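You operate a simulated robot arm through the tools that you are given. There is no shell and no other tool. Be economical: measure what you need, move in short steps, check, and stop when the job is done.

You are at the controls of a simulated two-armed robot. One attempt, no reset.

TASK
Push the upper flat drawer shut. Take the short grey fibre pack on the table in front of the beech box and put it away on the third shelf from the bottom of the low steel rack. Take the green pad and leave it on the wide white table front. Take the blue-banded black pack on the long white table top and put it away on the upper board of the tall steel rack. Take the blue card sleeve and leave it on the grey cupboard second shelf from the bottom. Take the wide red band and put it on top of the clear goblet. Push the drawer marked tools shut. Shut the finishing bench lower drawer. Pull the drawer marked wood open. Do these in any order. Set down upright: short grey fibre pack, green pad.

Only the result counts: the job must be done as asked and must still hold three seconds after the hand-in. Knocking over, shifting, dropping, spilling or breaking anything else fails it.

THE ROBOT
Two 7-joint arms with two-finger grippers on one trunk, on a base that drives. Base frame: it is fixed to the floor where the robot stands at the start and does not move with it; the origin is under the middle of the robot, x ahead of it, y to its left, z up; the surface under the hand at the start is at about z = 0.78. Units: m, degrees, N and s.
The left shoulder is at the start at [0.07, 0.139, 1.23], the right one opposite. With the tool pointing down near the work surface each hand reaches from about 0.44 to 0.74 m from the robot's upright axis, wherever it stands, measured 20 degrees to its own side. Places, roughly: blue card sleeve (9x7x8 cm) [0.5, -4.4, 0.8]; blue-banded black pack (12x5x5 cm) [0.4, -0.9, 0.8]; clear goblet (10x9x13 cm) [-4, -1.9, 0.9]; drawer marked tools [-2, -3.5, 0.6]; drawer marked wood [-0.7, 1, 0.6]; finishing bench lower drawer [-4.3, -5.5, 0.1]; green pad (4x4x5 cm) [0.3, -0.8, 0.8]; grey cupboard second shelf [-3.7, -5.7, 0.7]; short grey fibre pack (8x5x5 cm) [0.4, -0.7, 0.8]; third shelf of the low steel rack (23x66 cm) [-2.94, -5.8, 1.16]; upper board of the tall steel rack [-5.9, -3.8, 1]; upper flat drawer [0.6, -0.2, 0.9]; wide red band (7x7x4 cm) [-1.2, -5.6, 0.8]; wide white table front (28x25 cm) [-2.18, -3.16, 0.78]. Payload 3.43 kg a hand.
The TCP of each hand is the grasp point between the finger pads, 0.03 m short of the fingertips. In the tool frame z runs along the fingers and y along their closing line. Largest opening 0.104 m; the body of the gripper starts 0.057 m behind the TCP.
Orientation is that of the tool frame in the base frame, as [roll, pitch, yaw] about the fixed x, y, z axes, in that order (R = Rz(yaw) Ry(pitch) Rx(roll)). With the fingers straight down and closing along the base's y, the tool's x points along the base's -x, its y along +y and its z along -z.

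THE INTERFACE
- The arms move only by the tool arm_command. It takes "left_increments", "right_increments" or both (then of equal length, played together; a hand with none holds still); each is a list of rows, each a list of 7 numbers: the shift along the tool's x, y, z in cm, then the turn, a rotation vector about the tool's x, y, z in degrees, then the opening, from 0 (shut) to 1 (fully open). In form: [[dx, dy, dz, rx, ry, rz, hand], ...]. A call has 1 to 10 rows; each row shifts and turns the commanded pose from where the row before left it, along the tool's axes as they then stand. A row lasts 0.2 s, in which the tool goes at most 0.05 m and 8.6 degrees; a call with a longer step from one row to the next is refused whole, and so is a gripper value outside its range. Where a pose cannot be reached the arm comes as near as it can. A force on the tool above 40 N (or 10 N above the force at the start of the call, whichever is more), or a blocked arm, ends the call early, and 0.2 s more pass. The fingers move at their own pace (about 0.045 m/s each) and stop on an object; they squeeze with about 32 N. The grip force told is the motor's: it shows also when the fingers shut on nothing. Time passes only in rows, and 0.2 s behind the last, so rows that do not move let the fingers close. It gives the time, the measured TCP pose, the force on the tool (base axes), the opening and the grip force at its end, in the units of the frame above (readings bear some noise), with the torque about the TCP (base axes, N m) and any sound that the robot's microphone picked up, and new pictures: "views" is both (left out), scene, wrist or none (wrist: the cameras of the hands that moved).
- Cameras (640 x 400 px; columns grow to the right, rows downward): "scene" is now at [0.1194, 0.0273, 1.4327]; the picture's right is [0.37, -0.93, -0.00], its down [-0.76, -0.30, -0.58] and it looks along [0.54, 0.21, -0.81] (base axes); focal length 214 px, centre (320, 200). "left" rides on the left gripper at [0.067, -0.018, -0.09] in its tool frame; the picture's right is [0.25, 0.97, 0.00], its down [-0.73, 0.19, -0.66] and it looks along [-0.64, 0.17, 0.75] (tool axes); focal length 218 px, centre (320, 200). "right" rides on the right gripper at [0.067, 0.018, -0.09] in its tool frame; the picture's right is [-0.25, 0.97, 0.00], its down [-0.73, -0.19, -0.66] and it looks along [-0.64, -0.17, 0.75] (tool axes); focal length 218 px, centre (320, 200). There is no depth. A picture from a camera that has moved, and an enlarged one, comes with that camera's place and axes in the base frame and with its lens.
- slide_trunk(by): slides the trunk up (or, below 0, down) by that many m; the arms and the scene camera ride with it, the base frame stays. It gives what a move gives, with no picture.
- steer(legs): drives the robot by 1 to 6 legs, each [ahead, left, turn to the left] in m, m and degrees, along the robot's own axes; the way and the turn of a leg run together, so that a leg with both is an arc; at most 1.5 m and 180 degrees a leg. The arms and the cameras ride along, it lands a little off, and it stops where it bumps. It gives what a move gives, and a new picture of the scene camera.
- head_to(pan, tilt): turns the head with the scene camera to pan (to the left, within 86 degrees either way) and tilt (down, from -29 to 69), counted from straight ahead of the robot. It gives what a move gives, and a new picture of the scene camera.
- close_up(camera, box): a new picture of the part [left, top, right, bottom] of that camera's present view, enlarged. The clock stands still meanwhile.
- finish_job(): hands the job in; it is judged then, once.

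Work in short steps. Places have to be worked out from the pictures, the camera data and where the tool is seen: move nearer, look again, correct. Check each grasp and each placing, and mend what went wrong. You have 207 turns and 260 pictures in all, those below and enlarged ones among them. Open the grippers and draw the arms clear of the work before you hand the job in, unless the task says otherwise; then end with one line.

The tools are called as a command line: name --argument value ..., lists and objects as JSON in quotes. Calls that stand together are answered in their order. arm_command: Moves the arms, as the interface text tells. Its arguments: {"type":"object","properties":{"left_increments":{"type":"array","items":{"type":"array","items":{"type":"number"}}},"right_increments":{"type":"array","items":{"type":"array","items":{"type":"number"}}},"views":{"type":"string","enum":["both","scene","wrist","none"]}},"required":[]} The other tools are called the same way: slide_trunk (by) slides the trunk up or down; steer (legs) drives the base; head_to (pan, tilt) turns the head that bears the scene camera; close_up (camera, box) takes an enlarged picture of a part of a camera's view; finish_job () hands the job in.

At the start:

```text
time: 0.0
left_ee_pos: [0.5133, -0.0213, 1.2173]
left_tool_rot: [-179.9, -0.1, 180.0]
left_wrist_force: [-0.2, 0.2, -0.2]
left_torque: [-0.02, -0.03, 0.01]
left_finger_gap: 0.1042
left_grasp_force: 0.2
right_ee_pos: [0.3869, -0.5029, 1.1429]
right_tool_rot: [179.9, 0.0, 180.0]
right_wrist_force: [0.3, 0.2, 0.8]
right_torque: [-0.01, 0.0, 0.01]
right_finger_gap: 0.1039
right_grasp_force: 0.1
trunk travel left (down, up): [-0.725, 0.215]
robot x, y, heading: [0.0038, 0.0016, 0.1]
head pan, tilt: [21.6, 54.4]
```

scene: 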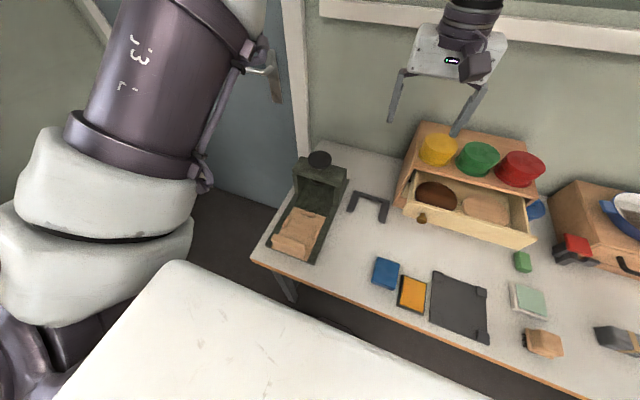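
right: 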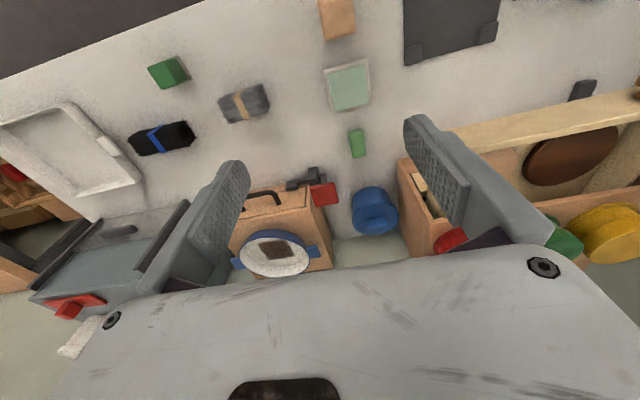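
left: 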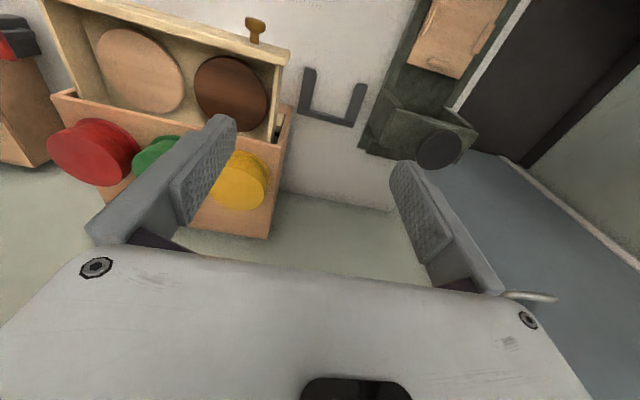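

I'll begin by looking closely at the open drawer box in front of me, using the scene camera turned to it.

head_to --pan -15 --tilt 40

close_up --camera "left" --box '[0, 0, 400, 250]'

```text
time: 1.0
left_ee_pos: [0.5131, -0.0219, 1.2173]
left_tool_rot: [-179.9, 0.0, 179.9]
left_wrist_force: [-0.3, 0.2, -0.2]
left_torque: [-0.02, 0.03, 0.02]
left_finger_gap: 0.1039
left_grasp_force: 0.0
right_ee_pos: [0.3868, -0.5023, 1.1434]
right_tool_rot: [179.9, 0.1, -180.0]
right_wrist_force: [-0.2, 0.3, 0.5]
right_torque: [0.01, 0.0, 0.04]
right_finger_gap: 0.104
right_grasp_force: 0.1
trunk travel left (down, up): [-0.725, 0.215]
robot x, y, heading: [-0.0027, -0.0021, -0.0]
head pan, tilt: [-15.0, 40.0]
camera scene: at [0.1338, -0.0214, 1.4525], right [-0.26, -0.97, 0.0], down [-0.62, 0.17, -0.77], along [0.74, -0.2, -0.64], focal length 214 px, centre (320, 200)
```

scene: 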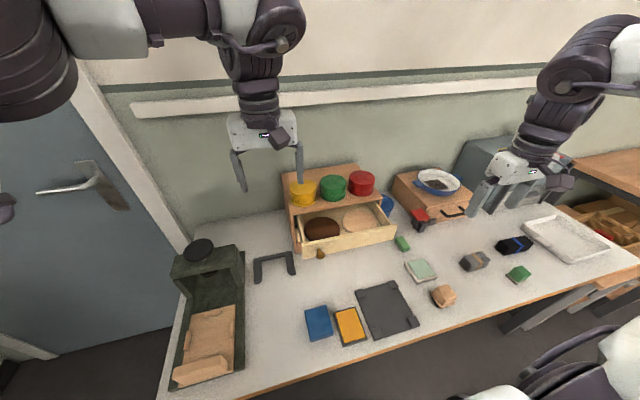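

```text
1.60 times, centred on (200, 125) of left
camera zoom: at [0.4451, -0.0401, 1.3076], right [-0.25, 0.97, 0.0], down [0.73, 0.19, 0.66], along [0.64, 0.17, -0.75], focal length 349 px, centre (512, 320)
```

zoom: 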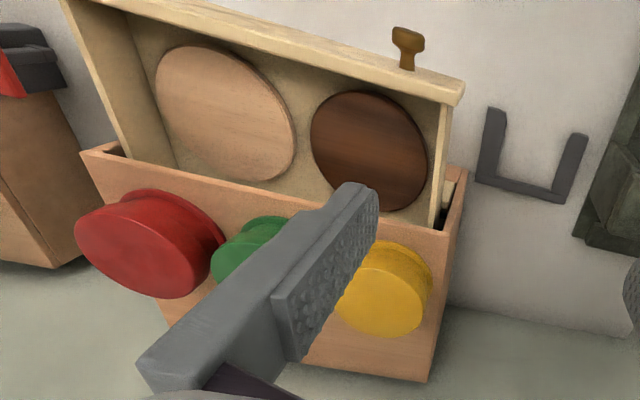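

I'll enlarge the drawer in the scene picture to get corners.

close_up --camera "scene" --box '[260, 150, 420, 270]'

close_up --camera "scene" --box '[380, 160, 640, 320]'

```text
3.33 times, centred on (340, 210) of scene
camera zoom: at [0.1338, -0.0214, 1.4525], right [-0.26, -0.97, 0.0], down [-0.62, 0.17, -0.77], along [0.74, -0.2, -0.64], focal length 715 px, centre (253, 167)
```

zoom: 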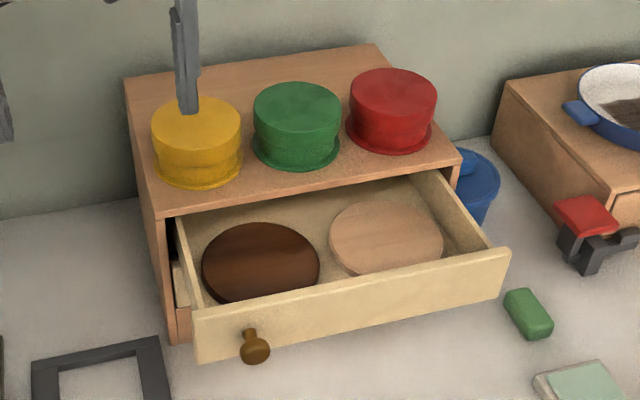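

```text
2.46 times, centred on (510, 240) of scene
camera zoom: at [0.1338, -0.0214, 1.4525], right [-0.26, -0.97, 0.0], down [-0.62, 0.17, -0.77], along [0.74, -0.2, -0.64], focal length 528 px, centre (-148, 102)
```

zoom: 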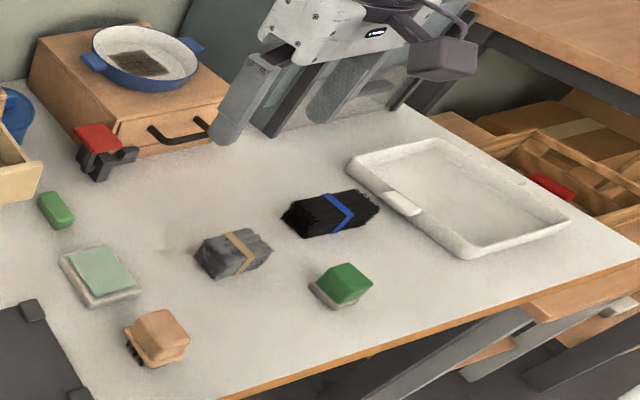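

The box front is at x≈0.63 with its drawer's face at x≈0.525, top z≈0.955. I bring the closed left hand in front of it.

arm_command --left_increments '[[1.4, -4.2, 0, 0, 0, 0, 0], [1.4, -4.2, 0, 0, 0, 0, 0], [1.4, -4.2, 0, 0, 0, 0, 0], [1.4, -4.2, 0, 0, 0, 0, 0], [1.4, -4.2, 0, 0, 0, 0, 0], [0, 0, 4.7, 0, 0, 0, 0], [0, 0, 4.7, 0, 0, 0, 0], [0, 0, 4.7, 0, 0, 0, 0], [0, 0, 4.7, 0, 0, 0, 0], [0, 0, 4.7, 0, 0, 0, 0]]' --views "scene"

```text
time: 3.2
left_ee_pos: [0.4662, -0.1687, 0.9946]
left_tool_rot: [180.0, -0.1, 180.0]
left_wrist_force: [0.0, -0.3, 0.0]
left_torque: [0.0, 0.02, -0.01]
left_finger_gap: 0.0
left_grasp_force: 32.3
left hand out of reach, approached as far as the arm can: row 3, 4, 5, 6, 7, 8, 9
right_ee_pos: [0.3892, -0.5021, 1.1422]
right_tool_rot: [180.0, -0.1, 180.0]
right_wrist_force: [-0.1, -0.7, -0.7]
right_torque: [-0.01, 0.0, -0.02]
right_finger_gap: 0.1038
right_grasp_force: 0.0
trunk travel left (down, up): [-0.725, 0.215]
robot x, y, heading: [-0.0024, -0.0008, -0.3]
head pan, tilt: [-15.0, 40.0]
camera scene: at [0.1356, -0.022, 1.4524], right [-0.26, -0.97, 0.0], down [-0.62, 0.17, -0.77], along [0.74, -0.2, -0.64], focal length 214 px, centre (320, 200)
```

scene: 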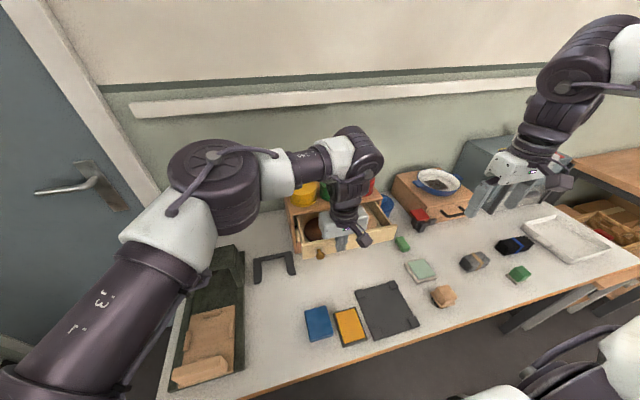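

The hand stopped short at y≈-0.17, so I shift the base right a bit.

steer --legs '[[0, -0.1, 0]]'

```text
time: 4.4
left_ee_pos: [0.4663, -0.2645, 0.9952]
left_tool_rot: [-179.8, 0.0, -179.8]
left_wrist_force: [0.2, -0.1, -0.5]
left_torque: [-0.02, 0.02, -0.03]
left_finger_gap: 0.0002
left_grasp_force: 32.3
right_ee_pos: [0.3879, -0.5986, 1.1437]
right_tool_rot: [-179.9, 0.0, -179.8]
right_wrist_force: [0.4, -0.6, 0.3]
right_torque: [-0.01, 0.0, -0.02]
right_finger_gap: 0.1039
right_grasp_force: 0.0
trunk travel left (down, up): [-0.725, 0.215]
robot x, y, heading: [-0.0009, -0.0981, 0.2]
head pan, tilt: [-15.0, 40.0]
camera scene: at [0.1341, -0.1177, 1.4526], right [-0.26, -0.97, 0.0], down [-0.62, 0.16, -0.77], along [0.74, -0.2, -0.64], focal length 214 px, centre (320, 200)
```

scene: 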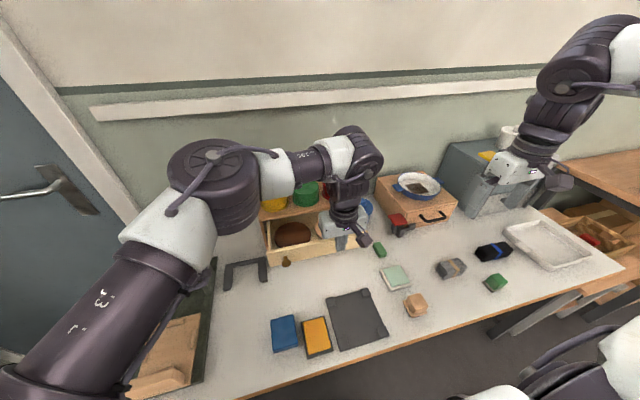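

Now lower by 6 cm (tips about z=0.905) and push forward slowly.

arm_command --left_increments '[[0, 1.5, 3, 0, 0, 0, 0], [0, 1, 3, 0, 0, 0, 0], [-2, 0, 0, 0, 0, 0, 0], [-2, 0, 0, 0, 0, 0, 0], [-2, 0, 0, 0, 0, 0, 0], [-2, 0, 0, 0, 0, 0, 0]]' --views "both"

```text
time: 5.8
left_ee_pos: [0.5314, -0.2238, 0.9357]
left_tool_rot: [-180.0, 0.1, -179.7]
left_wrist_force: [0.2, 0.7, 0.2]
left_torque: [-0.04, 0.0, -0.01]
left_finger_gap: 0.0
left_grasp_force: 34.3
left hand out of reach, approached as far as the arm can: row 5, 6
right_ee_pos: [0.3872, -0.5998, 1.144]
right_tool_rot: [-180.0, 0.0, -179.8]
right_wrist_force: [-0.4, -0.5, 1.3]
right_torque: [-0.04, -0.03, 0.02]
right_finger_gap: 0.1042
right_grasp_force: 0.0
trunk travel left (down, up): [-0.725, 0.215]
robot x, y, heading: [-0.0007, -0.1017, 0.1]
head pan, tilt: [-15.0, 40.0]
camera scene: at [0.1343, -0.119, 1.4525], right [-0.26, -0.97, 0.0], down [-0.62, 0.16, -0.77], along [0.74, -0.2, -0.64], focal length 214 px, centre (320, 200)
camera left: at [0.4634, -0.2444, 1.0243], right [-0.26, 0.97, 0.0], down [0.73, 0.19, 0.66], along [0.64, 0.17, -0.75], focal length 218 px, centre (320, 200)
```

scene: 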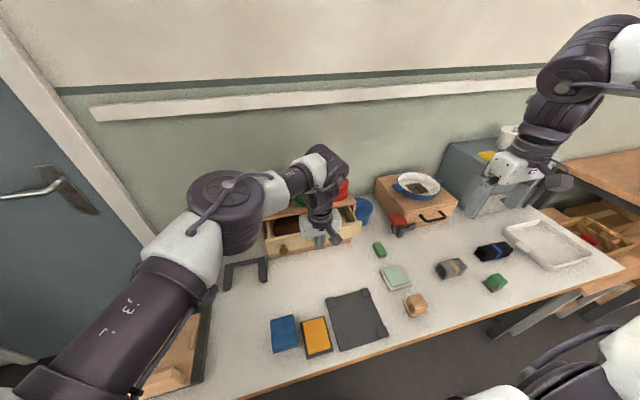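
left: 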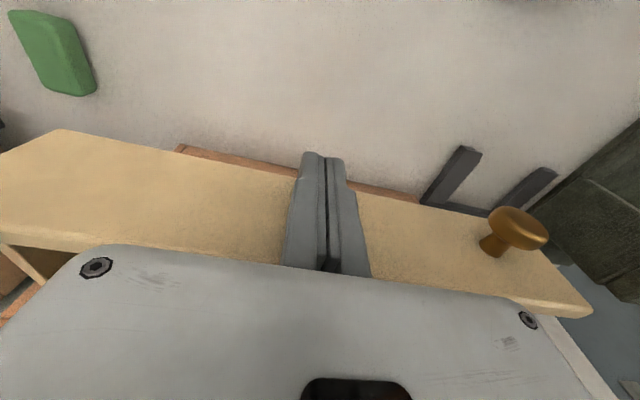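

Contact made; the arm is at its reach, so I drive ahead 6 cm to continue.

steer --legs '[[0.06, 0, 0]]'

```text
time: 6.7
left_ee_pos: [0.5872, -0.2269, 0.9363]
left_tool_rot: [180.0, 0.3, -179.9]
left_wrist_force: [0.1, 0.4, 0.3]
left_torque: [0.0, -0.05, 0.01]
left_finger_gap: 0.0
left_grasp_force: 34.4
right_ee_pos: [0.4446, -0.6003, 1.1452]
right_tool_rot: [-180.0, 0.2, -179.9]
right_wrist_force: [-1.0, 0.5, 0.1]
right_torque: [-0.02, -0.06, 0.03]
right_finger_gap: 0.1041
right_grasp_force: 0.0
trunk travel left (down, up): [-0.725, 0.215]
robot x, y, heading: [0.0595, -0.097, -0.0]
head pan, tilt: [-15.0, 40.0]
camera scene: at [0.1889, -0.1197, 1.4531], right [-0.26, -0.97, 0.0], down [-0.62, 0.17, -0.77], along [0.74, -0.2, -0.64], focal length 214 px, centre (320, 200)
```

scene: 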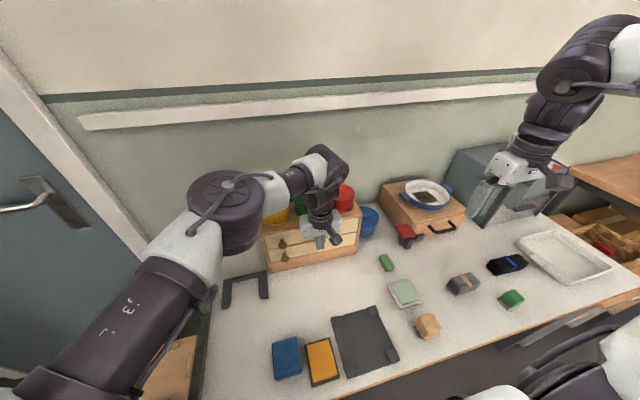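

Nearly shut; I push a bit further with the arm and look closely.

arm_command --left_increments '[[-1, 0, 0, 0, 0, 0, 0], [-1, 0, 0, 0, 0, 0, 0]]' --views "none"

steer --legs '[[0.025, 0, 0]]'

close_up --camera "scene" --box '[220, 170, 400, 290]'

```text
time: 7.3
left_ee_pos: [0.5999, -0.2274, 0.936]
left_tool_rot: [-179.9, 0.1, 180.0]
left_wrist_force: [-0.1, -0.3, -0.4]
left_torque: [0.02, -0.02, 0.01]
left_finger_gap: 0.0001
left_grasp_force: 35.0
left hand out of reach, approached as far as the arm can: row 2
right_ee_pos: [0.4461, -0.6007, 1.145]
right_tool_rot: [-180.0, 0.1, -179.8]
right_wrist_force: [0.3, 0.1, 0.2]
right_torque: [0.02, 0.02, -0.03]
right_finger_gap: 0.104
right_grasp_force: 0.0
trunk travel left (down, up): [-0.725, 0.215]
robot x, y, heading: [0.0565, -0.0993, 0.1]
head pan, tilt: [-15.0, 40.0]
```

```text
time: 8.2
left_ee_pos: [0.6104, -0.2281, 0.935]
left_tool_rot: [179.8, -1.0, 179.9]
left_wrist_force: [-11.5, -1.2, 5.6]
left_torque: [0.02, -0.5, 0.07]
left_finger_gap: 0.0059
left_grasp_force: 34.8
right_ee_pos: [0.467, -0.599, 1.1447]
right_tool_rot: [179.9, 0.1, -179.8]
right_wrist_force: [0.1, -0.4, 0.1]
right_torque: [-0.03, -0.03, -0.01]
right_finger_gap: 0.104
right_grasp_force: 0.0
trunk travel left (down, up): [-0.725, 0.215]
robot x, y, heading: [0.0782, -0.1007, 0.1]
head pan, tilt: [-15.0, 40.0]
stopped in leg 1: the force on the tool passed its limit at 61 N (the readings are from after the stop); the commanded pose is now the measured one
camera scene: at [0.2122, -0.1188, 1.4528], right [-0.26, -0.97, 0.0], down [-0.62, 0.17, -0.77], along [0.74, -0.2, -0.64], focal length 214 px, centre (320, 200)
```

scene: 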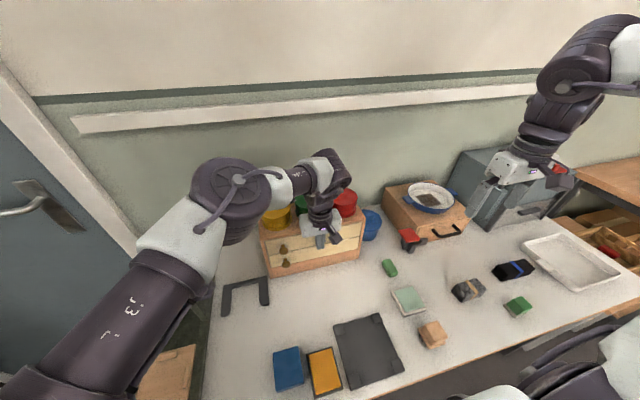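

```text
3.33 times, centred on (310, 230) of scene
camera zoom: at [0.2122, -0.1188, 1.4528], right [-0.26, -0.97, 0.0], down [-0.62, 0.17, -0.77], along [0.74, -0.2, -0.64], focal length 715 px, centre (353, 100)
```

zoom: 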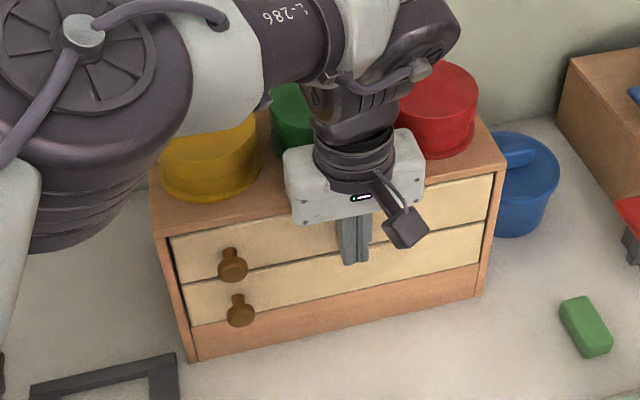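

Upper drawer is shut. I back the base off 15 cm and then raise the left hand.

arm_command --left_increments '[[3, 0, 0, 0, 0, 0, 0], [3, 0, -2, 0, 0, 0, 0], [0, 0, -5, 0, 0, 0, 0.5], [0, 0, -5, 0, 0, 0, 1], [0, 0, -5, 0, 0, 0, 1], [0, 4, -3, 0, 0, 0, 1], [0, 4, 0, 0, 0, 0, 1]]' --views "none"

steer --legs '[[-0.3, 0, 0], [-0.3, 0, -90]]'

head_to --pan -60 --tilt 15

head_to --pan 0 --tilt 15

```text
time: 9.8
left_ee_pos: [0.5593, -0.1627, 1.1352]
left_tool_rot: [179.8, -1.2, 179.9]
left_wrist_force: [0.2, 0.3, -0.3]
left_torque: [-0.03, -0.03, -0.01]
left_finger_gap: 0.1041
left_grasp_force: 0.4
left hand out of reach, approached as far as the arm can: row 4, 7
right_ee_pos: [0.4681, -0.5988, 1.1443]
right_tool_rot: [-179.9, 0.0, -179.9]
right_wrist_force: [0.3, 0.5, 0.6]
right_torque: [-0.03, 0.01, 0.01]
right_finger_gap: 0.104
right_grasp_force: 0.0
trunk travel left (down, up): [-0.725, 0.215]
robot x, y, heading: [0.0792, -0.0989, -0.1]
head pan, tilt: [-15.0, 40.0]
```

```text
time: 15.7
left_ee_pos: [-0.4778, -0.3884, 1.1346]
left_tool_rot: [179.7, -0.9, 91.4]
left_wrist_force: [0.4, 0.1, -0.7]
left_torque: [0.0, 0.01, 0.01]
left_finger_gap: 0.1038
left_grasp_force: 0.1
right_ee_pos: [-0.9162, -0.3102, 1.1438]
right_tool_rot: [179.9, -0.1, 91.6]
right_wrist_force: [-0.5, 0.0, 0.0]
right_torque: [0.01, -0.01, -0.02]
right_finger_gap: 0.1039
right_grasp_force: 0.0
trunk travel left (down, up): [-0.725, 0.215]
robot x, y, heading: [-0.4247, 0.0914, -88.3]
head pan, tilt: [-15.0, 40.0]
cut short: leg 2
camera scene: at [-0.4426, -0.0406, 1.4525], right [-0.97, 0.23, 0.0], down [0.15, 0.63, -0.77], along [-0.18, -0.74, -0.64], focal length 214 px, centre (320, 200)
```

scene: 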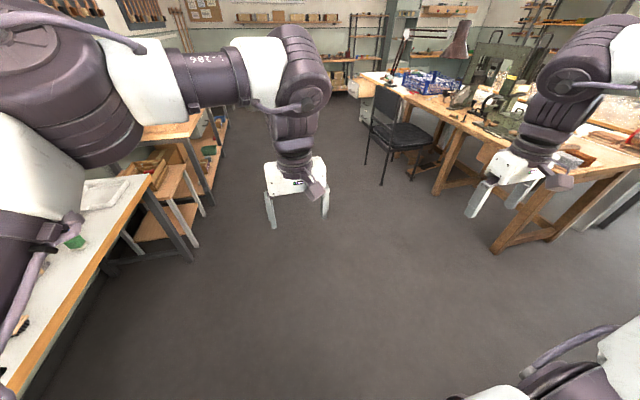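

```text
time: 16.8
left_ee_pos: [-0.479, -0.3884, 1.1341]
left_tool_rot: [179.6, -1.0, 91.5]
left_wrist_force: [0.2, -0.5, -1.0]
left_torque: [0.02, -0.01, 0.0]
left_finger_gap: 0.1039
left_grasp_force: 0.1
right_ee_pos: [-0.9171, -0.3099, 1.1433]
right_tool_rot: [-180.0, 0.0, 91.6]
right_wrist_force: [-0.1, -0.8, 0.2]
right_torque: [0.0, 0.01, 0.01]
right_finger_gap: 0.1038
right_grasp_force: 0.1
trunk travel left (down, up): [-0.725, 0.215]
robot x, y, heading: [-0.4242, 0.0909, -88.4]
head pan, tilt: [-60.0, 15.0]
camera scene: at [-0.5026, -0.0067, 1.492], right [-0.53, 0.85, 0.0], down [0.22, 0.14, -0.97], along [-0.82, -0.51, -0.26], focal length 214 px, centre (320, 200)
```

scene: 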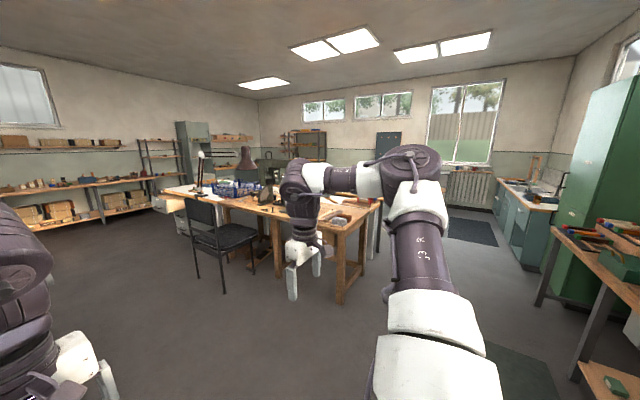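

```text
time: 18.1
left_ee_pos: [-0.4786, -0.3881, 1.1351]
left_tool_rot: [179.7, -0.9, 91.5]
left_wrist_force: [0.5, 0.8, 0.4]
left_torque: [-0.01, -0.01, 0.0]
left_finger_gap: 0.1041
left_grasp_force: 0.1
right_ee_pos: [-0.9174, -0.309, 1.1438]
right_tool_rot: [180.0, 0.0, 91.6]
right_wrist_force: [0.9, -1.1, -0.7]
right_torque: [-0.01, -0.03, -0.01]
right_finger_gap: 0.1039
right_grasp_force: 0.1
trunk travel left (down, up): [-0.725, 0.215]
robot x, y, heading: [-0.4255, 0.0955, -88.3]
head pan, tilt: [0.0, 15.0]
camera scene: at [-0.4206, -0.0509, 1.4921], right [-1.0, -0.03, 0.0], down [-0.01, 0.26, -0.97], along [0.03, -0.97, -0.26], focal length 214 px, centre (320, 200)
```

scene: 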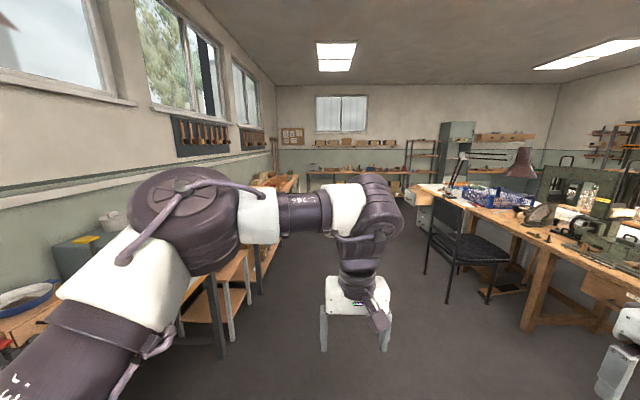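

I zoom onto the far rack and cupboard to see shelf spacing.

close_up --camera "scene" --box '[390, 110, 490, 200]'

close_up --camera "scene" --box '[400, 140, 640, 290]'

```text
4.44 times, centred on (440, 155) of scene
camera zoom: at [-0.4206, -0.0509, 1.4921], right [-1.0, -0.03, 0.0], down [-0.01, 0.26, -0.97], along [0.03, -0.97, -0.26], focal length 953 px, centre (-213, 400)
```

zoom: 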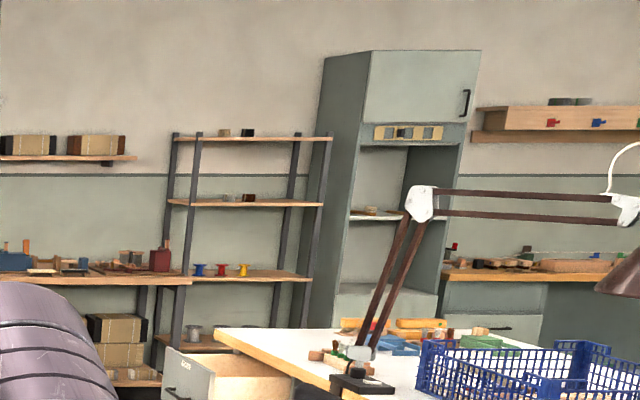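

```text
2.67 times, centred on (520, 215) of scene
camera zoom: at [-0.4206, -0.0509, 1.4921], right [-1.0, -0.03, 0.0], down [-0.01, 0.26, -0.97], along [0.03, -0.97, -0.26], focal length 572 px, centre (-213, 160)
```

zoom: 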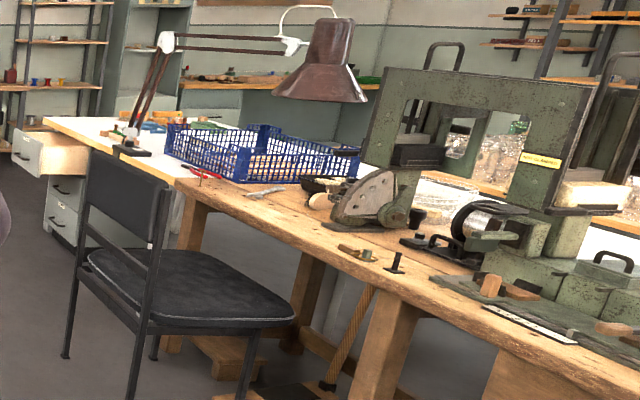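

The third rack shelf has roughly 0.35 m of clearance, so a tilted grasp will be needed there. Next I turn round toward the wood drawer (+y side).

steer --legs '[[0.15, 0, 0], [0, 0, -160]]'

head_to --pan 0 --tilt 30

```text
time: 25.9
left_ee_pos: [-0.5607, 0.4053, 1.1345]
left_tool_rot: [179.6, -1.0, -65.5]
left_wrist_force: [0.4, 0.0, 0.3]
left_torque: [0.0, -0.01, 0.02]
left_finger_gap: 0.1039
left_grasp_force: 0.0
right_ee_pos: [-0.1264, 0.503, 1.1444]
right_tool_rot: [-179.9, 0.0, -65.4]
right_wrist_force: [0.4, -0.2, -0.5]
right_torque: [0.03, 0.01, 0.01]
right_finger_gap: 0.104
right_grasp_force: 0.1
trunk travel left (down, up): [-0.725, 0.215]
robot x, y, heading: [-0.4209, -0.0563, 114.7]
head pan, tilt: [0.0, 15.0]
camera scene: at [-0.4799, 0.0734, 1.4921], right [0.91, 0.42, 0.0], down [0.11, -0.24, -0.97], along [-0.4, 0.88, -0.26], focal length 214 px, centre (320, 200)
```

scene: 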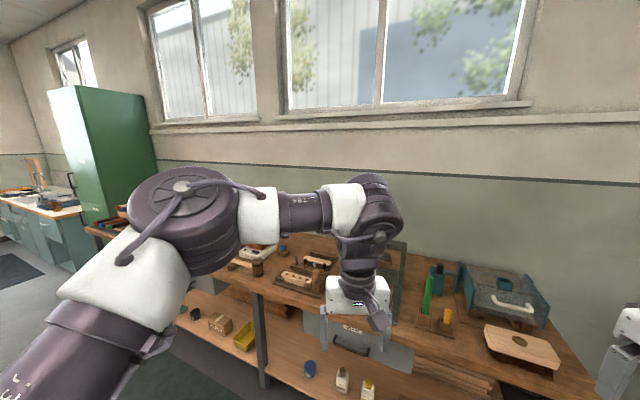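

```text
time: 26.7
left_ee_pos: [-0.5595, 0.4038, 1.1346]
left_tool_rot: [179.7, -1.0, -65.4]
left_wrist_force: [0.5, 0.9, 0.1]
left_torque: [0.04, 0.01, -0.01]
left_finger_gap: 0.1039
left_grasp_force: 0.0
right_ee_pos: [-0.1274, 0.5036, 1.1437]
right_tool_rot: [-180.0, 0.0, -65.5]
right_wrist_force: [0.3, 0.3, 1.0]
right_torque: [0.01, 0.03, 0.01]
right_finger_gap: 0.104
right_grasp_force: 0.2
trunk travel left (down, up): [-0.725, 0.215]
robot x, y, heading: [-0.4223, -0.0576, 114.5]
head pan, tilt: [0.0, 30.0]
camera scene: at [-0.4785, 0.0708, 1.468], right [0.91, 0.42, 0.0], down [0.21, -0.45, -0.87], along [-0.36, 0.79, -0.5], focal length 214 px, centre (320, 200)
```

scene: 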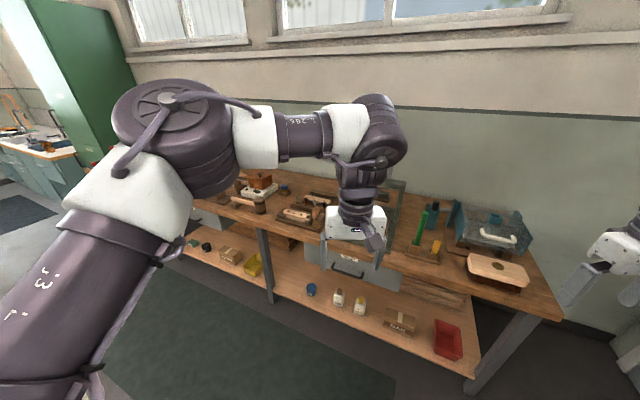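

The drawer labelled "wood" hides behind the left gripper; I zoom on it.

close_up --camera "scene" --box '[260, 210, 460, 340]'

close_up --camera "left" --box '[0, 0, 640, 400]'

```text
3.08 times, centred on (360, 275) of scene
camera zoom: at [-0.4785, 0.0708, 1.468], right [0.91, 0.42, 0.0], down [0.21, -0.45, -0.87], along [-0.36, 0.79, -0.5], focal length 660 px, centre (197, -31)
```

zoom: 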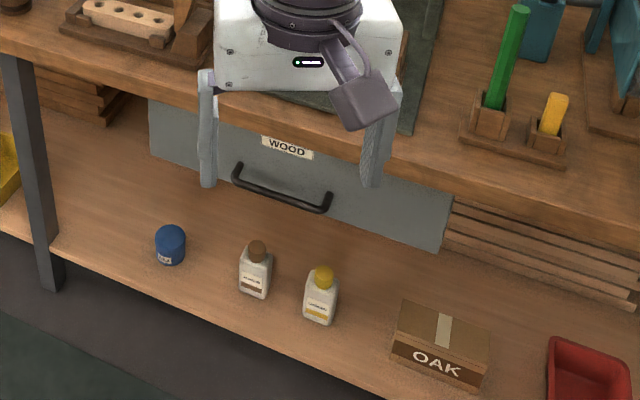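

```text
1.00 times, centred on (320, 200) of left (not enlarged: the box is as wide or as high as the picture)
camera zoom: at [-0.5172, 0.3512, 1.2257], right [-0.78, -0.63, 0.01], down [-0.48, 0.6, 0.64], along [-0.41, 0.5, -0.76], focal length 218 px, centre (320, 200)
```

zoom: 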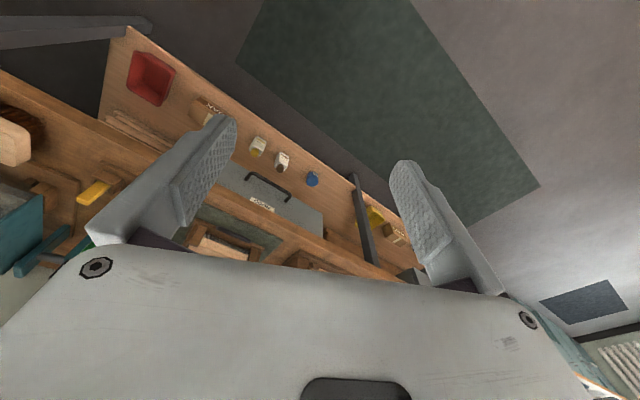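

Handle is about [-0.673, 0.85, 0.566], set back ~10 cm under the bench edge (y≈0.75). I square up to it (heading 90) and lower the trunk before turning the left hand horizontal.

steer --legs '[[0, 0, -24.5], [-0.05, 0.1, 0]]'

arm_command --left_increments '[[0, 3, -3, 0, -8.5, 0, 1], [0, 3, -3, 0, -8.5, 0, 1], [0, 3, -3, 0, -8.5, 0, 1], [0, 3, -2, 0, -8.5, 0, 1], [0, 2, 0, 0, -8.5, 0, 1], [0, 2, 0, 0, -8.5, 0, 1], [0, 1, 0, 0, -8.5, 0, 1], [0, 0, 0, 0, -8.5, 0, 1], [0, 0, 0, 0, -8.5, 0, 1], [0, 0, 0, 0, -8.5, 0, 1]]' --views "none"

arm_command --left_increments '[[0, 0, 0, 0, -5, 0, 1], [0, 0, 0, 0, 0, 8.5, 1], [0, 0, 0, 0, 0, 8.5, 1], [0, 0, 0, 0, 0, 8.5, 1], [0, 0, 0, 0, 0, 8.5, 1], [0, 0, 0, 0, 0, 8.5, 1]]' --views "scene"

```text
time: 29.2
left_ee_pos: [-0.4546, 0.3705, 1.1336]
left_tool_rot: [179.6, -1.0, -90.0]
left_wrist_force: [0.1, -0.5, 0.0]
left_torque: [0.0, 0.02, -0.01]
left_finger_gap: 0.104
left_grasp_force: 0.1
right_ee_pos: [-0.0167, 0.2814, 1.143]
right_tool_rot: [179.9, 0.1, -89.7]
right_wrist_force: [0.0, -0.3, 0.8]
right_torque: [-0.01, 0.01, -0.01]
right_finger_gap: 0.1043
right_grasp_force: 0.1
trunk travel left (down, up): [-0.725, 0.215]
robot x, y, heading: [-0.5178, -0.1089, 90.4]
head pan, tilt: [0.0, 30.0]
camera scene: at [-0.5163, 0.0338, 1.4677], right [1.0, 0.0, 0.0], down [0.0, -0.5, -0.87], along [-0.01, 0.87, -0.5], focal length 214 px, centre (320, 200)
```

scene: 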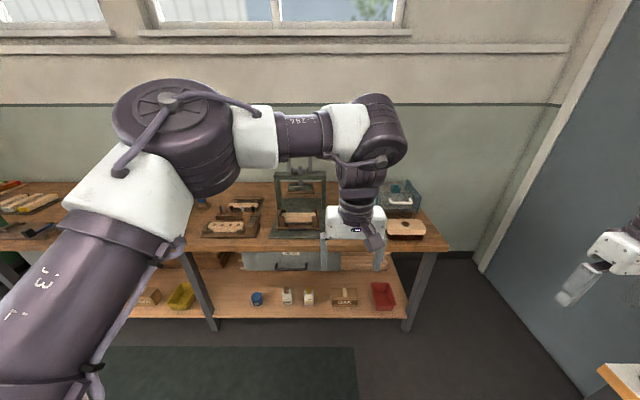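

```text
time: 31.4
left_ee_pos: [-0.7078, 0.4661, 1.3622]
left_tool_rot: [178.6, 77.5, -91.6]
left_wrist_force: [0.9, 0.4, 0.6]
left_torque: [-0.03, 0.0, 0.02]
left_finger_gap: 0.1039
left_grasp_force: 0.0
left hand out of reach, approached as far as the arm can: row 1, 2, 3, 4, 5, 6, 7, 8, 9, 10
right_ee_pos: [-0.0198, 0.2822, 1.1446]
right_tool_rot: [179.9, -0.1, -89.6]
right_wrist_force: [0.3, 0.1, 0.7]
right_torque: [0.0, 0.02, -0.04]
right_finger_gap: 0.1041
right_grasp_force: 0.0
trunk travel left (down, up): [-0.725, 0.215]
robot x, y, heading: [-0.5188, -0.1119, 90.3]
head pan, tilt: [0.0, 30.0]
```

```text
time: 32.8
left_ee_pos: [-0.7096, 0.4702, 1.3648]
left_tool_rot: [101.0, 46.5, -172.1]
left_wrist_force: [-0.5, -0.3, -0.5]
left_torque: [0.02, 0.0, 0.01]
left_finger_gap: 0.104
left_grasp_force: 0.1
left hand out of reach, approached as far as the arm can: row 1
right_ee_pos: [-0.0188, 0.2814, 1.1436]
right_tool_rot: [-180.0, 0.0, -89.7]
right_wrist_force: [0.2, -0.2, 0.8]
right_torque: [0.01, -0.03, 0.0]
right_finger_gap: 0.1041
right_grasp_force: 0.0
trunk travel left (down, up): [-0.725, 0.215]
robot x, y, heading: [-0.5223, -0.1093, 90.4]
head pan, tilt: [0.0, 30.0]
camera scene: at [-0.5185, 0.0328, 1.4679], right [1.0, 0.01, 0.0], down [0.0, -0.5, -0.87], along [0.0, 0.87, -0.5], focal length 214 px, centre (320, 200)
```

scene: 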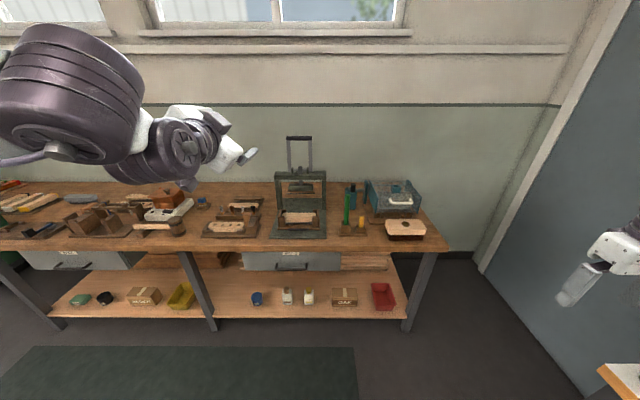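

The twist works; I complete the roll to get the fingers closing vertically, pointing +y, and lower the trunk.

arm_command --left_increments '[[0, 0, 0, 0, 0, 8.5, 1], [0, 0, 0, 0, 0, 8.5, 1], [0, 0, 0, 0, 0, 8.5, 1], [0, 0, 0, 0, 0, 8.5, 1], [0, 0, 0, 0, 0, 8.5, 1], [0, 0, 0, 0, 0, 5, 1]]' --views "none"

slide_trunk --by -0.55

head_to --pan 10 --tilt 25

```text
time: 34.2
left_ee_pos: [-0.7106, 0.4695, 1.3649]
left_tool_rot: [97.5, -0.4, -180.0]
left_wrist_force: [0.1, -0.2, 0.4]
left_torque: [-0.01, 0.03, -0.02]
left_finger_gap: 0.1039
left_grasp_force: 0.1
right_ee_pos: [-0.0196, 0.2821, 1.1437]
right_tool_rot: [-179.9, -0.1, -89.8]
right_wrist_force: [-1.1, 0.2, 1.1]
right_torque: [0.0, 0.01, 0.02]
right_finger_gap: 0.1038
right_grasp_force: 0.1
trunk travel left (down, up): [-0.725, 0.215]
robot x, y, heading: [-0.519, -0.108, 90.6]
head pan, tilt: [0.0, 30.0]
```

```text
refused: -0.55 is not a number from -0.4 to 0.4
```

```text
time: 34.9
left_ee_pos: [-0.7109, 0.4695, 1.365]
left_tool_rot: [97.5, -0.2, -179.9]
left_wrist_force: [0.1, -0.2, -0.1]
left_torque: [-0.01, -0.02, -0.03]
left_finger_gap: 0.1041
left_grasp_force: 0.1
right_ee_pos: [-0.0201, 0.2815, 1.1437]
right_tool_rot: [-180.0, 0.0, -89.6]
right_wrist_force: [-0.7, -0.1, 1.1]
right_torque: [-0.01, -0.02, 0.02]
right_finger_gap: 0.1038
right_grasp_force: 0.2
trunk travel left (down, up): [-0.725, 0.215]
robot x, y, heading: [-0.5184, -0.1091, 90.3]
head pan, tilt: [10.0, 25.0]
camera scene: at [-0.5347, 0.0332, 1.4758], right [0.98, 0.18, 0.0], down [0.08, -0.42, -0.91], along [-0.16, 0.89, -0.42], focal length 214 px, centre (320, 200)
```

scene: 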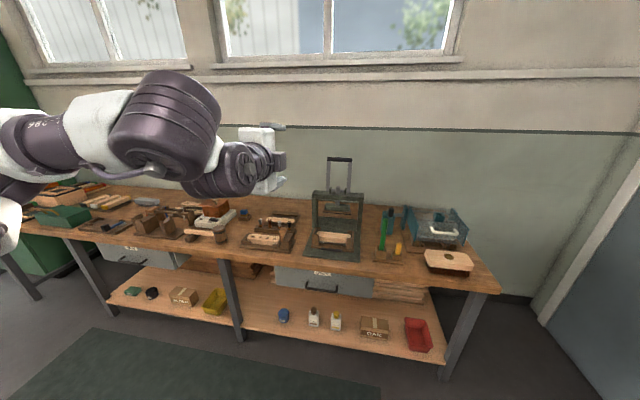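

Lowering the trunk in two steps brings the hand to about handle height.

slide_trunk --by -0.4

slide_trunk --by -0.25

arm_command --left_increments '[[-1, -3, 0, 1, 0, 0, 1], [-1, -3, 0, 1, 0, 0, 1], [-1, -3, 0, 1, 0, 0, 1], [-1, -3, 0, 1, 0, 0, 1], [0, -2, 0, 1, 0, 0, 1]]' --views "both"

```text
time: 38.7
left_ee_pos: [-0.71, 0.469, 0.9653]
left_tool_rot: [97.6, -0.3, -180.0]
left_wrist_force: [0.2, 0.2, 0.1]
left_torque: [0.03, 0.0, -0.01]
left_finger_gap: 0.104
left_grasp_force: 0.0
right_ee_pos: [-0.0203, 0.2812, 0.7438]
right_tool_rot: [-180.0, 0.0, -89.7]
right_wrist_force: [-0.8, -0.2, 1.2]
right_torque: [0.04, 0.03, 0.0]
right_finger_gap: 0.1038
right_grasp_force: 0.0
trunk travel left (down, up): [-0.325, 0.615]
robot x, y, heading: [-0.5178, -0.1084, 90.4]
head pan, tilt: [10.0, 25.0]
```

```text
time: 41.3
left_ee_pos: [-0.7119, 0.47, 0.7148]
left_tool_rot: [97.5, -0.2, -180.0]
left_wrist_force: [0.2, 0.0, 0.7]
left_torque: [-0.02, 0.0, -0.01]
left_finger_gap: 0.1042
left_grasp_force: 0.1
right_ee_pos: [-0.0182, 0.2809, 0.4944]
right_tool_rot: [-179.9, 0.0, -89.7]
right_wrist_force: [0.5, 0.9, -0.8]
right_torque: [0.02, 0.01, 0.03]
right_finger_gap: 0.1039
right_grasp_force: 0.1
trunk travel left (down, up): [-0.075, 0.865]
robot x, y, heading: [-0.5178, -0.1113, 90.3]
head pan, tilt: [10.0, 25.0]
```

```text
time: 42.5
left_ee_pos: [-0.6704, 0.4473, 0.5765]
left_tool_rot: [102.5, -0.3, -179.9]
left_wrist_force: [-0.4, -0.4, 0.1]
left_torque: [0.02, 0.01, 0.03]
left_finger_gap: 0.104
left_grasp_force: 0.0
right_ee_pos: [-0.0194, 0.282, 0.4933]
right_tool_rot: [-180.0, 0.0, -89.7]
right_wrist_force: [-1.3, -0.3, 0.4]
right_torque: [0.0, 0.02, -0.03]
right_finger_gap: 0.104
right_grasp_force: 0.2
trunk travel left (down, up): [-0.075, 0.865]
robot x, y, heading: [-0.5154, -0.1054, 90.1]
head pan, tilt: [10.0, 25.0]
camera scene: at [-0.5346, 0.0331, 0.8259], right [0.98, 0.18, 0.0], down [0.08, -0.42, -0.91], along [-0.16, 0.89, -0.42], focal length 214 px, centre (320, 200)
camera left: at [-0.7393, 0.3535, 0.5795], right [-0.25, 0.21, 0.95], down [0.73, -0.6, 0.32], along [0.63, 0.77, 0.0], focal length 218 px, centre (320, 200)
```

scene: 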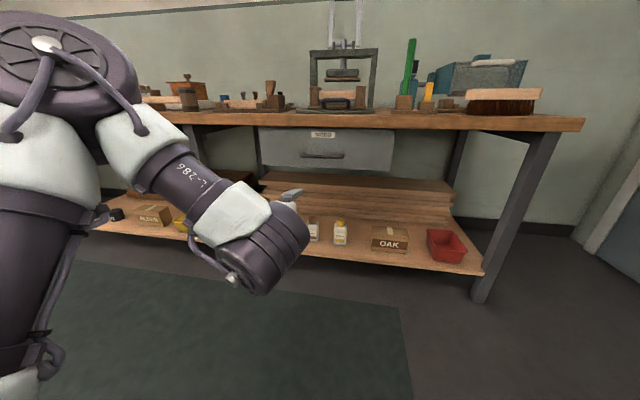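
left: 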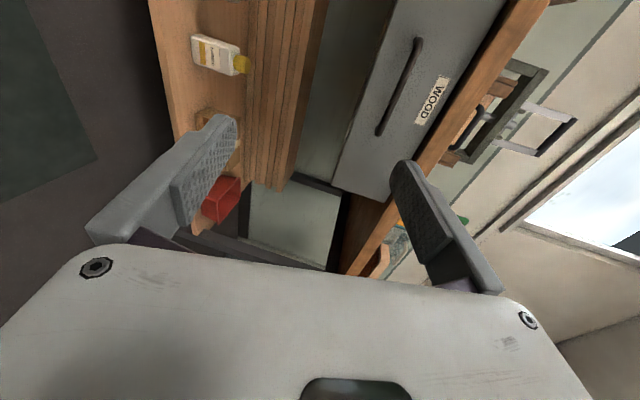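

Triangulated handle: about [-0.667, 0.787, 0.645]. I level the hand, raise it 7 cm, then drive ahead 0.24 m.

arm_command --left_increments '[[0, 2.3, 0, -4.2, 0, 0, 1], [0, 2.3, 0, -4.2, 0, 0, 1], [0, 2.3, 0, -4.1, 0, 0, 1]]' --views "none"

steer --legs '[[0.24, 0, 0]]'

close_up --camera "left" --box '[0, 0, 640, 400]'

```text
time: 43.3
left_ee_pos: [-0.671, 0.4569, 0.6437]
left_tool_rot: [89.9, -0.4, 179.9]
left_wrist_force: [0.4, 0.0, 0.3]
left_torque: [0.0, 0.0, -0.03]
left_finger_gap: 0.1038
left_grasp_force: 0.1
right_ee_pos: [-0.0185, 0.2812, 0.4943]
right_tool_rot: [179.9, -0.1, -89.7]
right_wrist_force: [0.2, 0.7, 0.2]
right_torque: [0.0, 0.0, -0.03]
right_finger_gap: 0.1042
right_grasp_force: 0.1
trunk travel left (down, up): [-0.075, 0.865]
robot x, y, heading: [-0.5195, -0.1103, 90.3]
head pan, tilt: [10.0, 25.0]
```

```text
time: 45.1
left_ee_pos: [-0.6731, 0.695, 0.6444]
left_tool_rot: [90.0, -0.4, 180.0]
left_wrist_force: [-0.7, 0.2, 0.2]
left_torque: [0.02, 0.01, 0.0]
left_finger_gap: 0.1039
left_grasp_force: 0.0
right_ee_pos: [-0.0212, 0.5185, 0.4937]
right_tool_rot: [180.0, 0.0, -89.7]
right_wrist_force: [-0.2, 0.4, 0.0]
right_torque: [0.03, 0.01, 0.01]
right_finger_gap: 0.104
right_grasp_force: 0.1
trunk travel left (down, up): [-0.075, 0.865]
robot x, y, heading: [-0.5175, 0.1316, 90.4]
head pan, tilt: [10.0, 25.0]
camera scene: at [-0.5359, 0.2708, 0.8258], right [0.98, 0.18, 0.0], down [0.08, -0.42, -0.91], along [-0.16, 0.89, -0.42], focal length 214 px, centre (320, 200)
```

scene: 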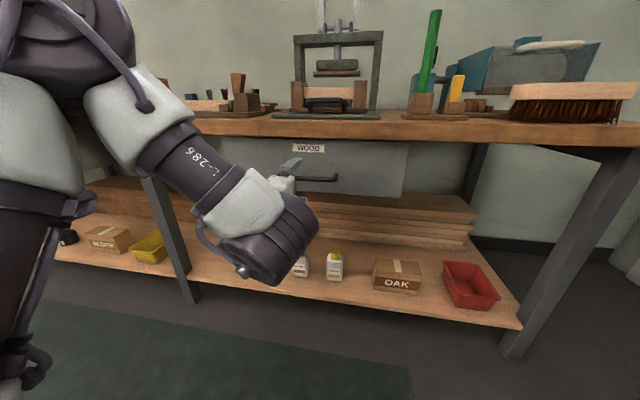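

```text
1.00 times, centred on (320, 200) of left (not enlarged: the box is as wide or as high as the picture)
camera zoom: at [-0.7404, 0.6038, 0.6268], right [-0.25, 0.0, 0.97], down [0.73, -0.66, 0.19], along [0.64, 0.75, 0.16], focal length 218 px, centre (320, 200)
```

zoom: 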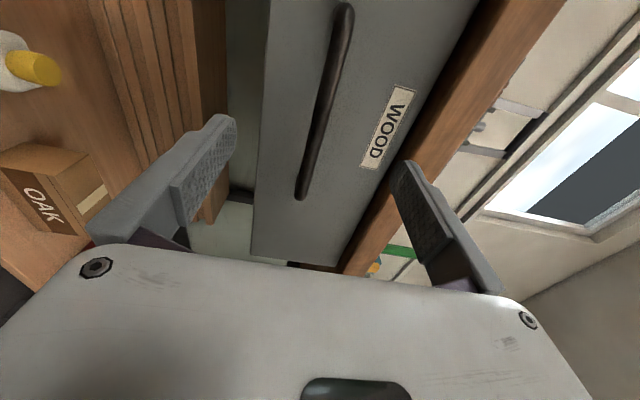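

Handle bar now estimated at y≈0.788, z≈0.642 — in line with the hand. I advance 8 cm and close.

arm_command --left_increments '[[0, 0, 2.2, 0, 0, 0, 1], [0, 0, 2.2, 0, 0, 0, 1], [0, 0, 2.0, 0, 0, 0, 1], [0, 0, 1.6, 0, 0, 0, 1], [0, 0, 0, 0, 0, 0, 0], [0, 0, 0, 0, 0, 0, 0], [0, 0, 0, 0, 0, 0, 0], [0, 0, 0, 0, 0, 0, 0], [0, 0, 0, 0, 0, 0, 0], [0, 0, 0, 0, 0, 0, 0]]' --views "wrist"

```text
time: 47.3
left_ee_pos: [-0.6735, 0.775, 0.644]
left_tool_rot: [90.1, -0.4, 180.0]
left_wrist_force: [-0.7, 0.7, -1.7]
left_torque: [-0.01, -0.25, 0.01]
left_finger_gap: 0.0128
left_grasp_force: 30.5
right_ee_pos: [-0.0203, 0.5195, 0.4939]
right_tool_rot: [179.9, 0.0, -89.7]
right_wrist_force: [0.8, -0.5, 0.7]
right_torque: [-0.03, -0.01, -0.01]
right_finger_gap: 0.1041
right_grasp_force: 0.0
trunk travel left (down, up): [-0.075, 0.865]
robot x, y, heading: [-0.5215, 0.1266, 90.2]
head pan, tilt: [10.0, 25.0]
camera left: at [-0.7415, 0.6848, 0.6256], right [-0.25, 0.0, 0.97], down [0.73, -0.66, 0.19], along [0.64, 0.75, 0.16], focal length 218 px, centre (320, 200)
```

left: 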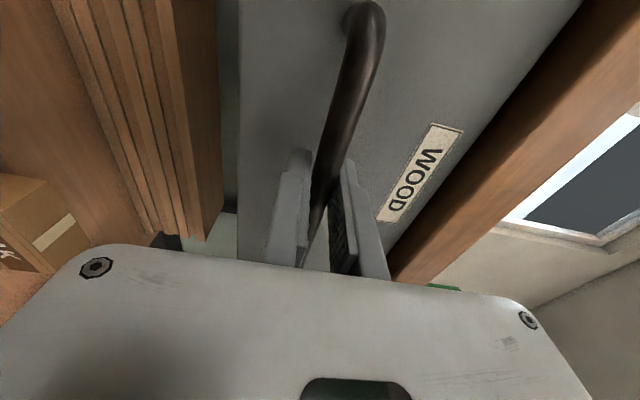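

The bar is gripped (gap 13 mm). I pull it open by driving back.

steer --legs '[[-0.22, 0, 0]]'

```text
time: 48.9
left_ee_pos: [-0.6732, 0.5583, 0.6426]
left_tool_rot: [90.0, -0.3, -179.9]
left_wrist_force: [0.9, -0.8, -4.1]
left_torque: [0.0, -0.26, -0.14]
left_finger_gap: 0.0123
left_grasp_force: 45.2
right_ee_pos: [-0.0193, 0.3013, 0.4936]
right_tool_rot: [-179.9, 0.1, -89.7]
right_wrist_force: [-0.3, -0.5, 0.4]
right_torque: [-0.02, -0.01, -0.01]
right_finger_gap: 0.1036
right_grasp_force: 0.0
trunk travel left (down, up): [-0.075, 0.865]
robot x, y, heading: [-0.516, -0.0872, 90.1]
head pan, tilt: [10.0, 25.0]
camera scene: at [-0.535, 0.0528, 0.8258], right [0.98, 0.18, 0.0], down [0.08, -0.42, -0.91], along [-0.16, 0.89, -0.42], focal length 214 px, centre (320, 200)
```

scene: 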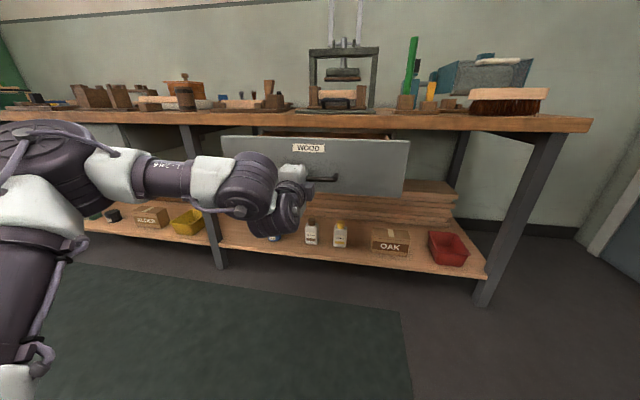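

Drawer is out 22 cm; I pull a further 6 cm to be sure.

steer --legs '[[-0.06, 0, 0]]'

arm_command --left_increments '[[0, 0, 0, 0, 0, 0, 1], [0, 0, 0, 0, 0, 0, 1], [0, 0, 0, 0, 0, 0, 1], [0, 0, 0, 0, 0, 0, 1], [0, 0, 0, 0, 0, 0, 1], [0, 0, 0, 0, 0, 0, 1]]' --views "none"

steer --legs '[[-0.2, 0, 0]]'

```text
time: 49.9
left_ee_pos: [-0.6743, 0.4959, 0.6419]
left_tool_rot: [90.0, -0.3, -179.8]
left_wrist_force: [-4.9, -0.5, -2.1]
left_torque: [0.02, -0.25, 0.08]
left_finger_gap: 0.0124
left_grasp_force: 45.2
right_ee_pos: [-0.02, 0.2392, 0.4947]
right_tool_rot: [-180.0, 0.0, -89.8]
right_wrist_force: [0.2, 0.5, -0.3]
right_torque: [0.02, 0.01, -0.02]
right_finger_gap: 0.1039
right_grasp_force: 0.1
trunk travel left (down, up): [-0.075, 0.865]
robot x, y, heading: [-0.5218, -0.1502, 90.4]
head pan, tilt: [10.0, 25.0]
camera scene: at [-0.535, -0.0084, 0.8258], right [0.98, 0.18, 0.0], down [0.08, -0.42, -0.91], along [-0.16, 0.89, -0.42], focal length 214 px, centre (320, 200)
```

scene: 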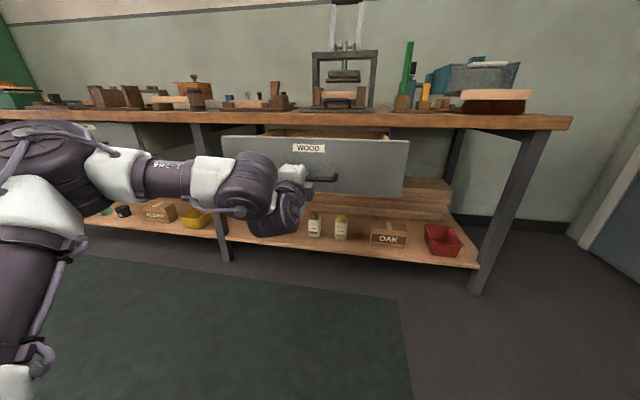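

```text
time: 51.3
left_ee_pos: [-0.6747, 0.4953, 0.6433]
left_tool_rot: [90.0, -0.2, -179.7]
left_wrist_force: [0.0, 0.3, 0.6]
left_torque: [0.0, -0.02, 0.01]
left_finger_gap: 0.1039
left_grasp_force: 0.0
right_ee_pos: [-0.0188, 0.2399, 0.4939]
right_tool_rot: [-180.0, 0.0, -89.8]
right_wrist_force: [0.3, -0.3, 0.5]
right_torque: [0.0, -0.03, 0.01]
right_finger_gap: 0.1039
right_grasp_force: 0.0
trunk travel left (down, up): [-0.075, 0.865]
robot x, y, heading: [-0.5195, -0.1513, 90.4]
head pan, tilt: [10.0, 25.0]
```

```text
time: 52.9
left_ee_pos: [-0.6747, 0.294, 0.6424]
left_tool_rot: [89.9, -0.2, -179.6]
left_wrist_force: [-0.2, -0.2, -0.6]
left_torque: [-0.01, 0.0, 0.04]
left_finger_gap: 0.1039
left_grasp_force: 0.1
right_ee_pos: [-0.0196, 0.0404, 0.4929]
right_tool_rot: [-180.0, 0.0, -89.4]
right_wrist_force: [0.3, -0.8, -0.3]
right_torque: [-0.03, 0.01, 0.04]
right_finger_gap: 0.1039
right_grasp_force: 0.2
trunk travel left (down, up): [-0.075, 0.865]
robot x, y, heading: [-0.5153, -0.352, 90.3]
head pan, tilt: [10.0, 25.0]
camera scene: at [-0.5334, -0.2099, 0.8259], right [0.98, 0.18, 0.0], down [0.08, -0.42, -0.91], along [-0.17, 0.89, -0.42], focal length 214 px, centre (320, 200)
```

scene: 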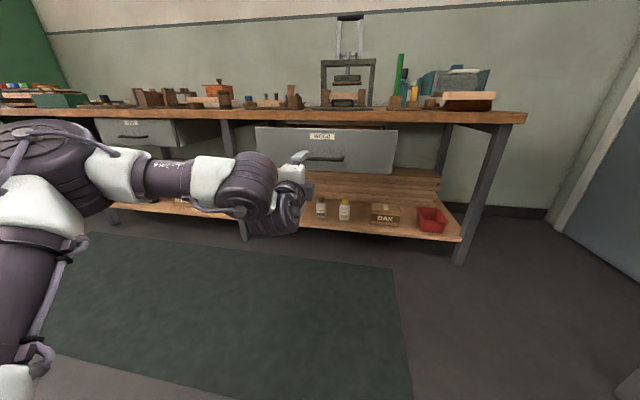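

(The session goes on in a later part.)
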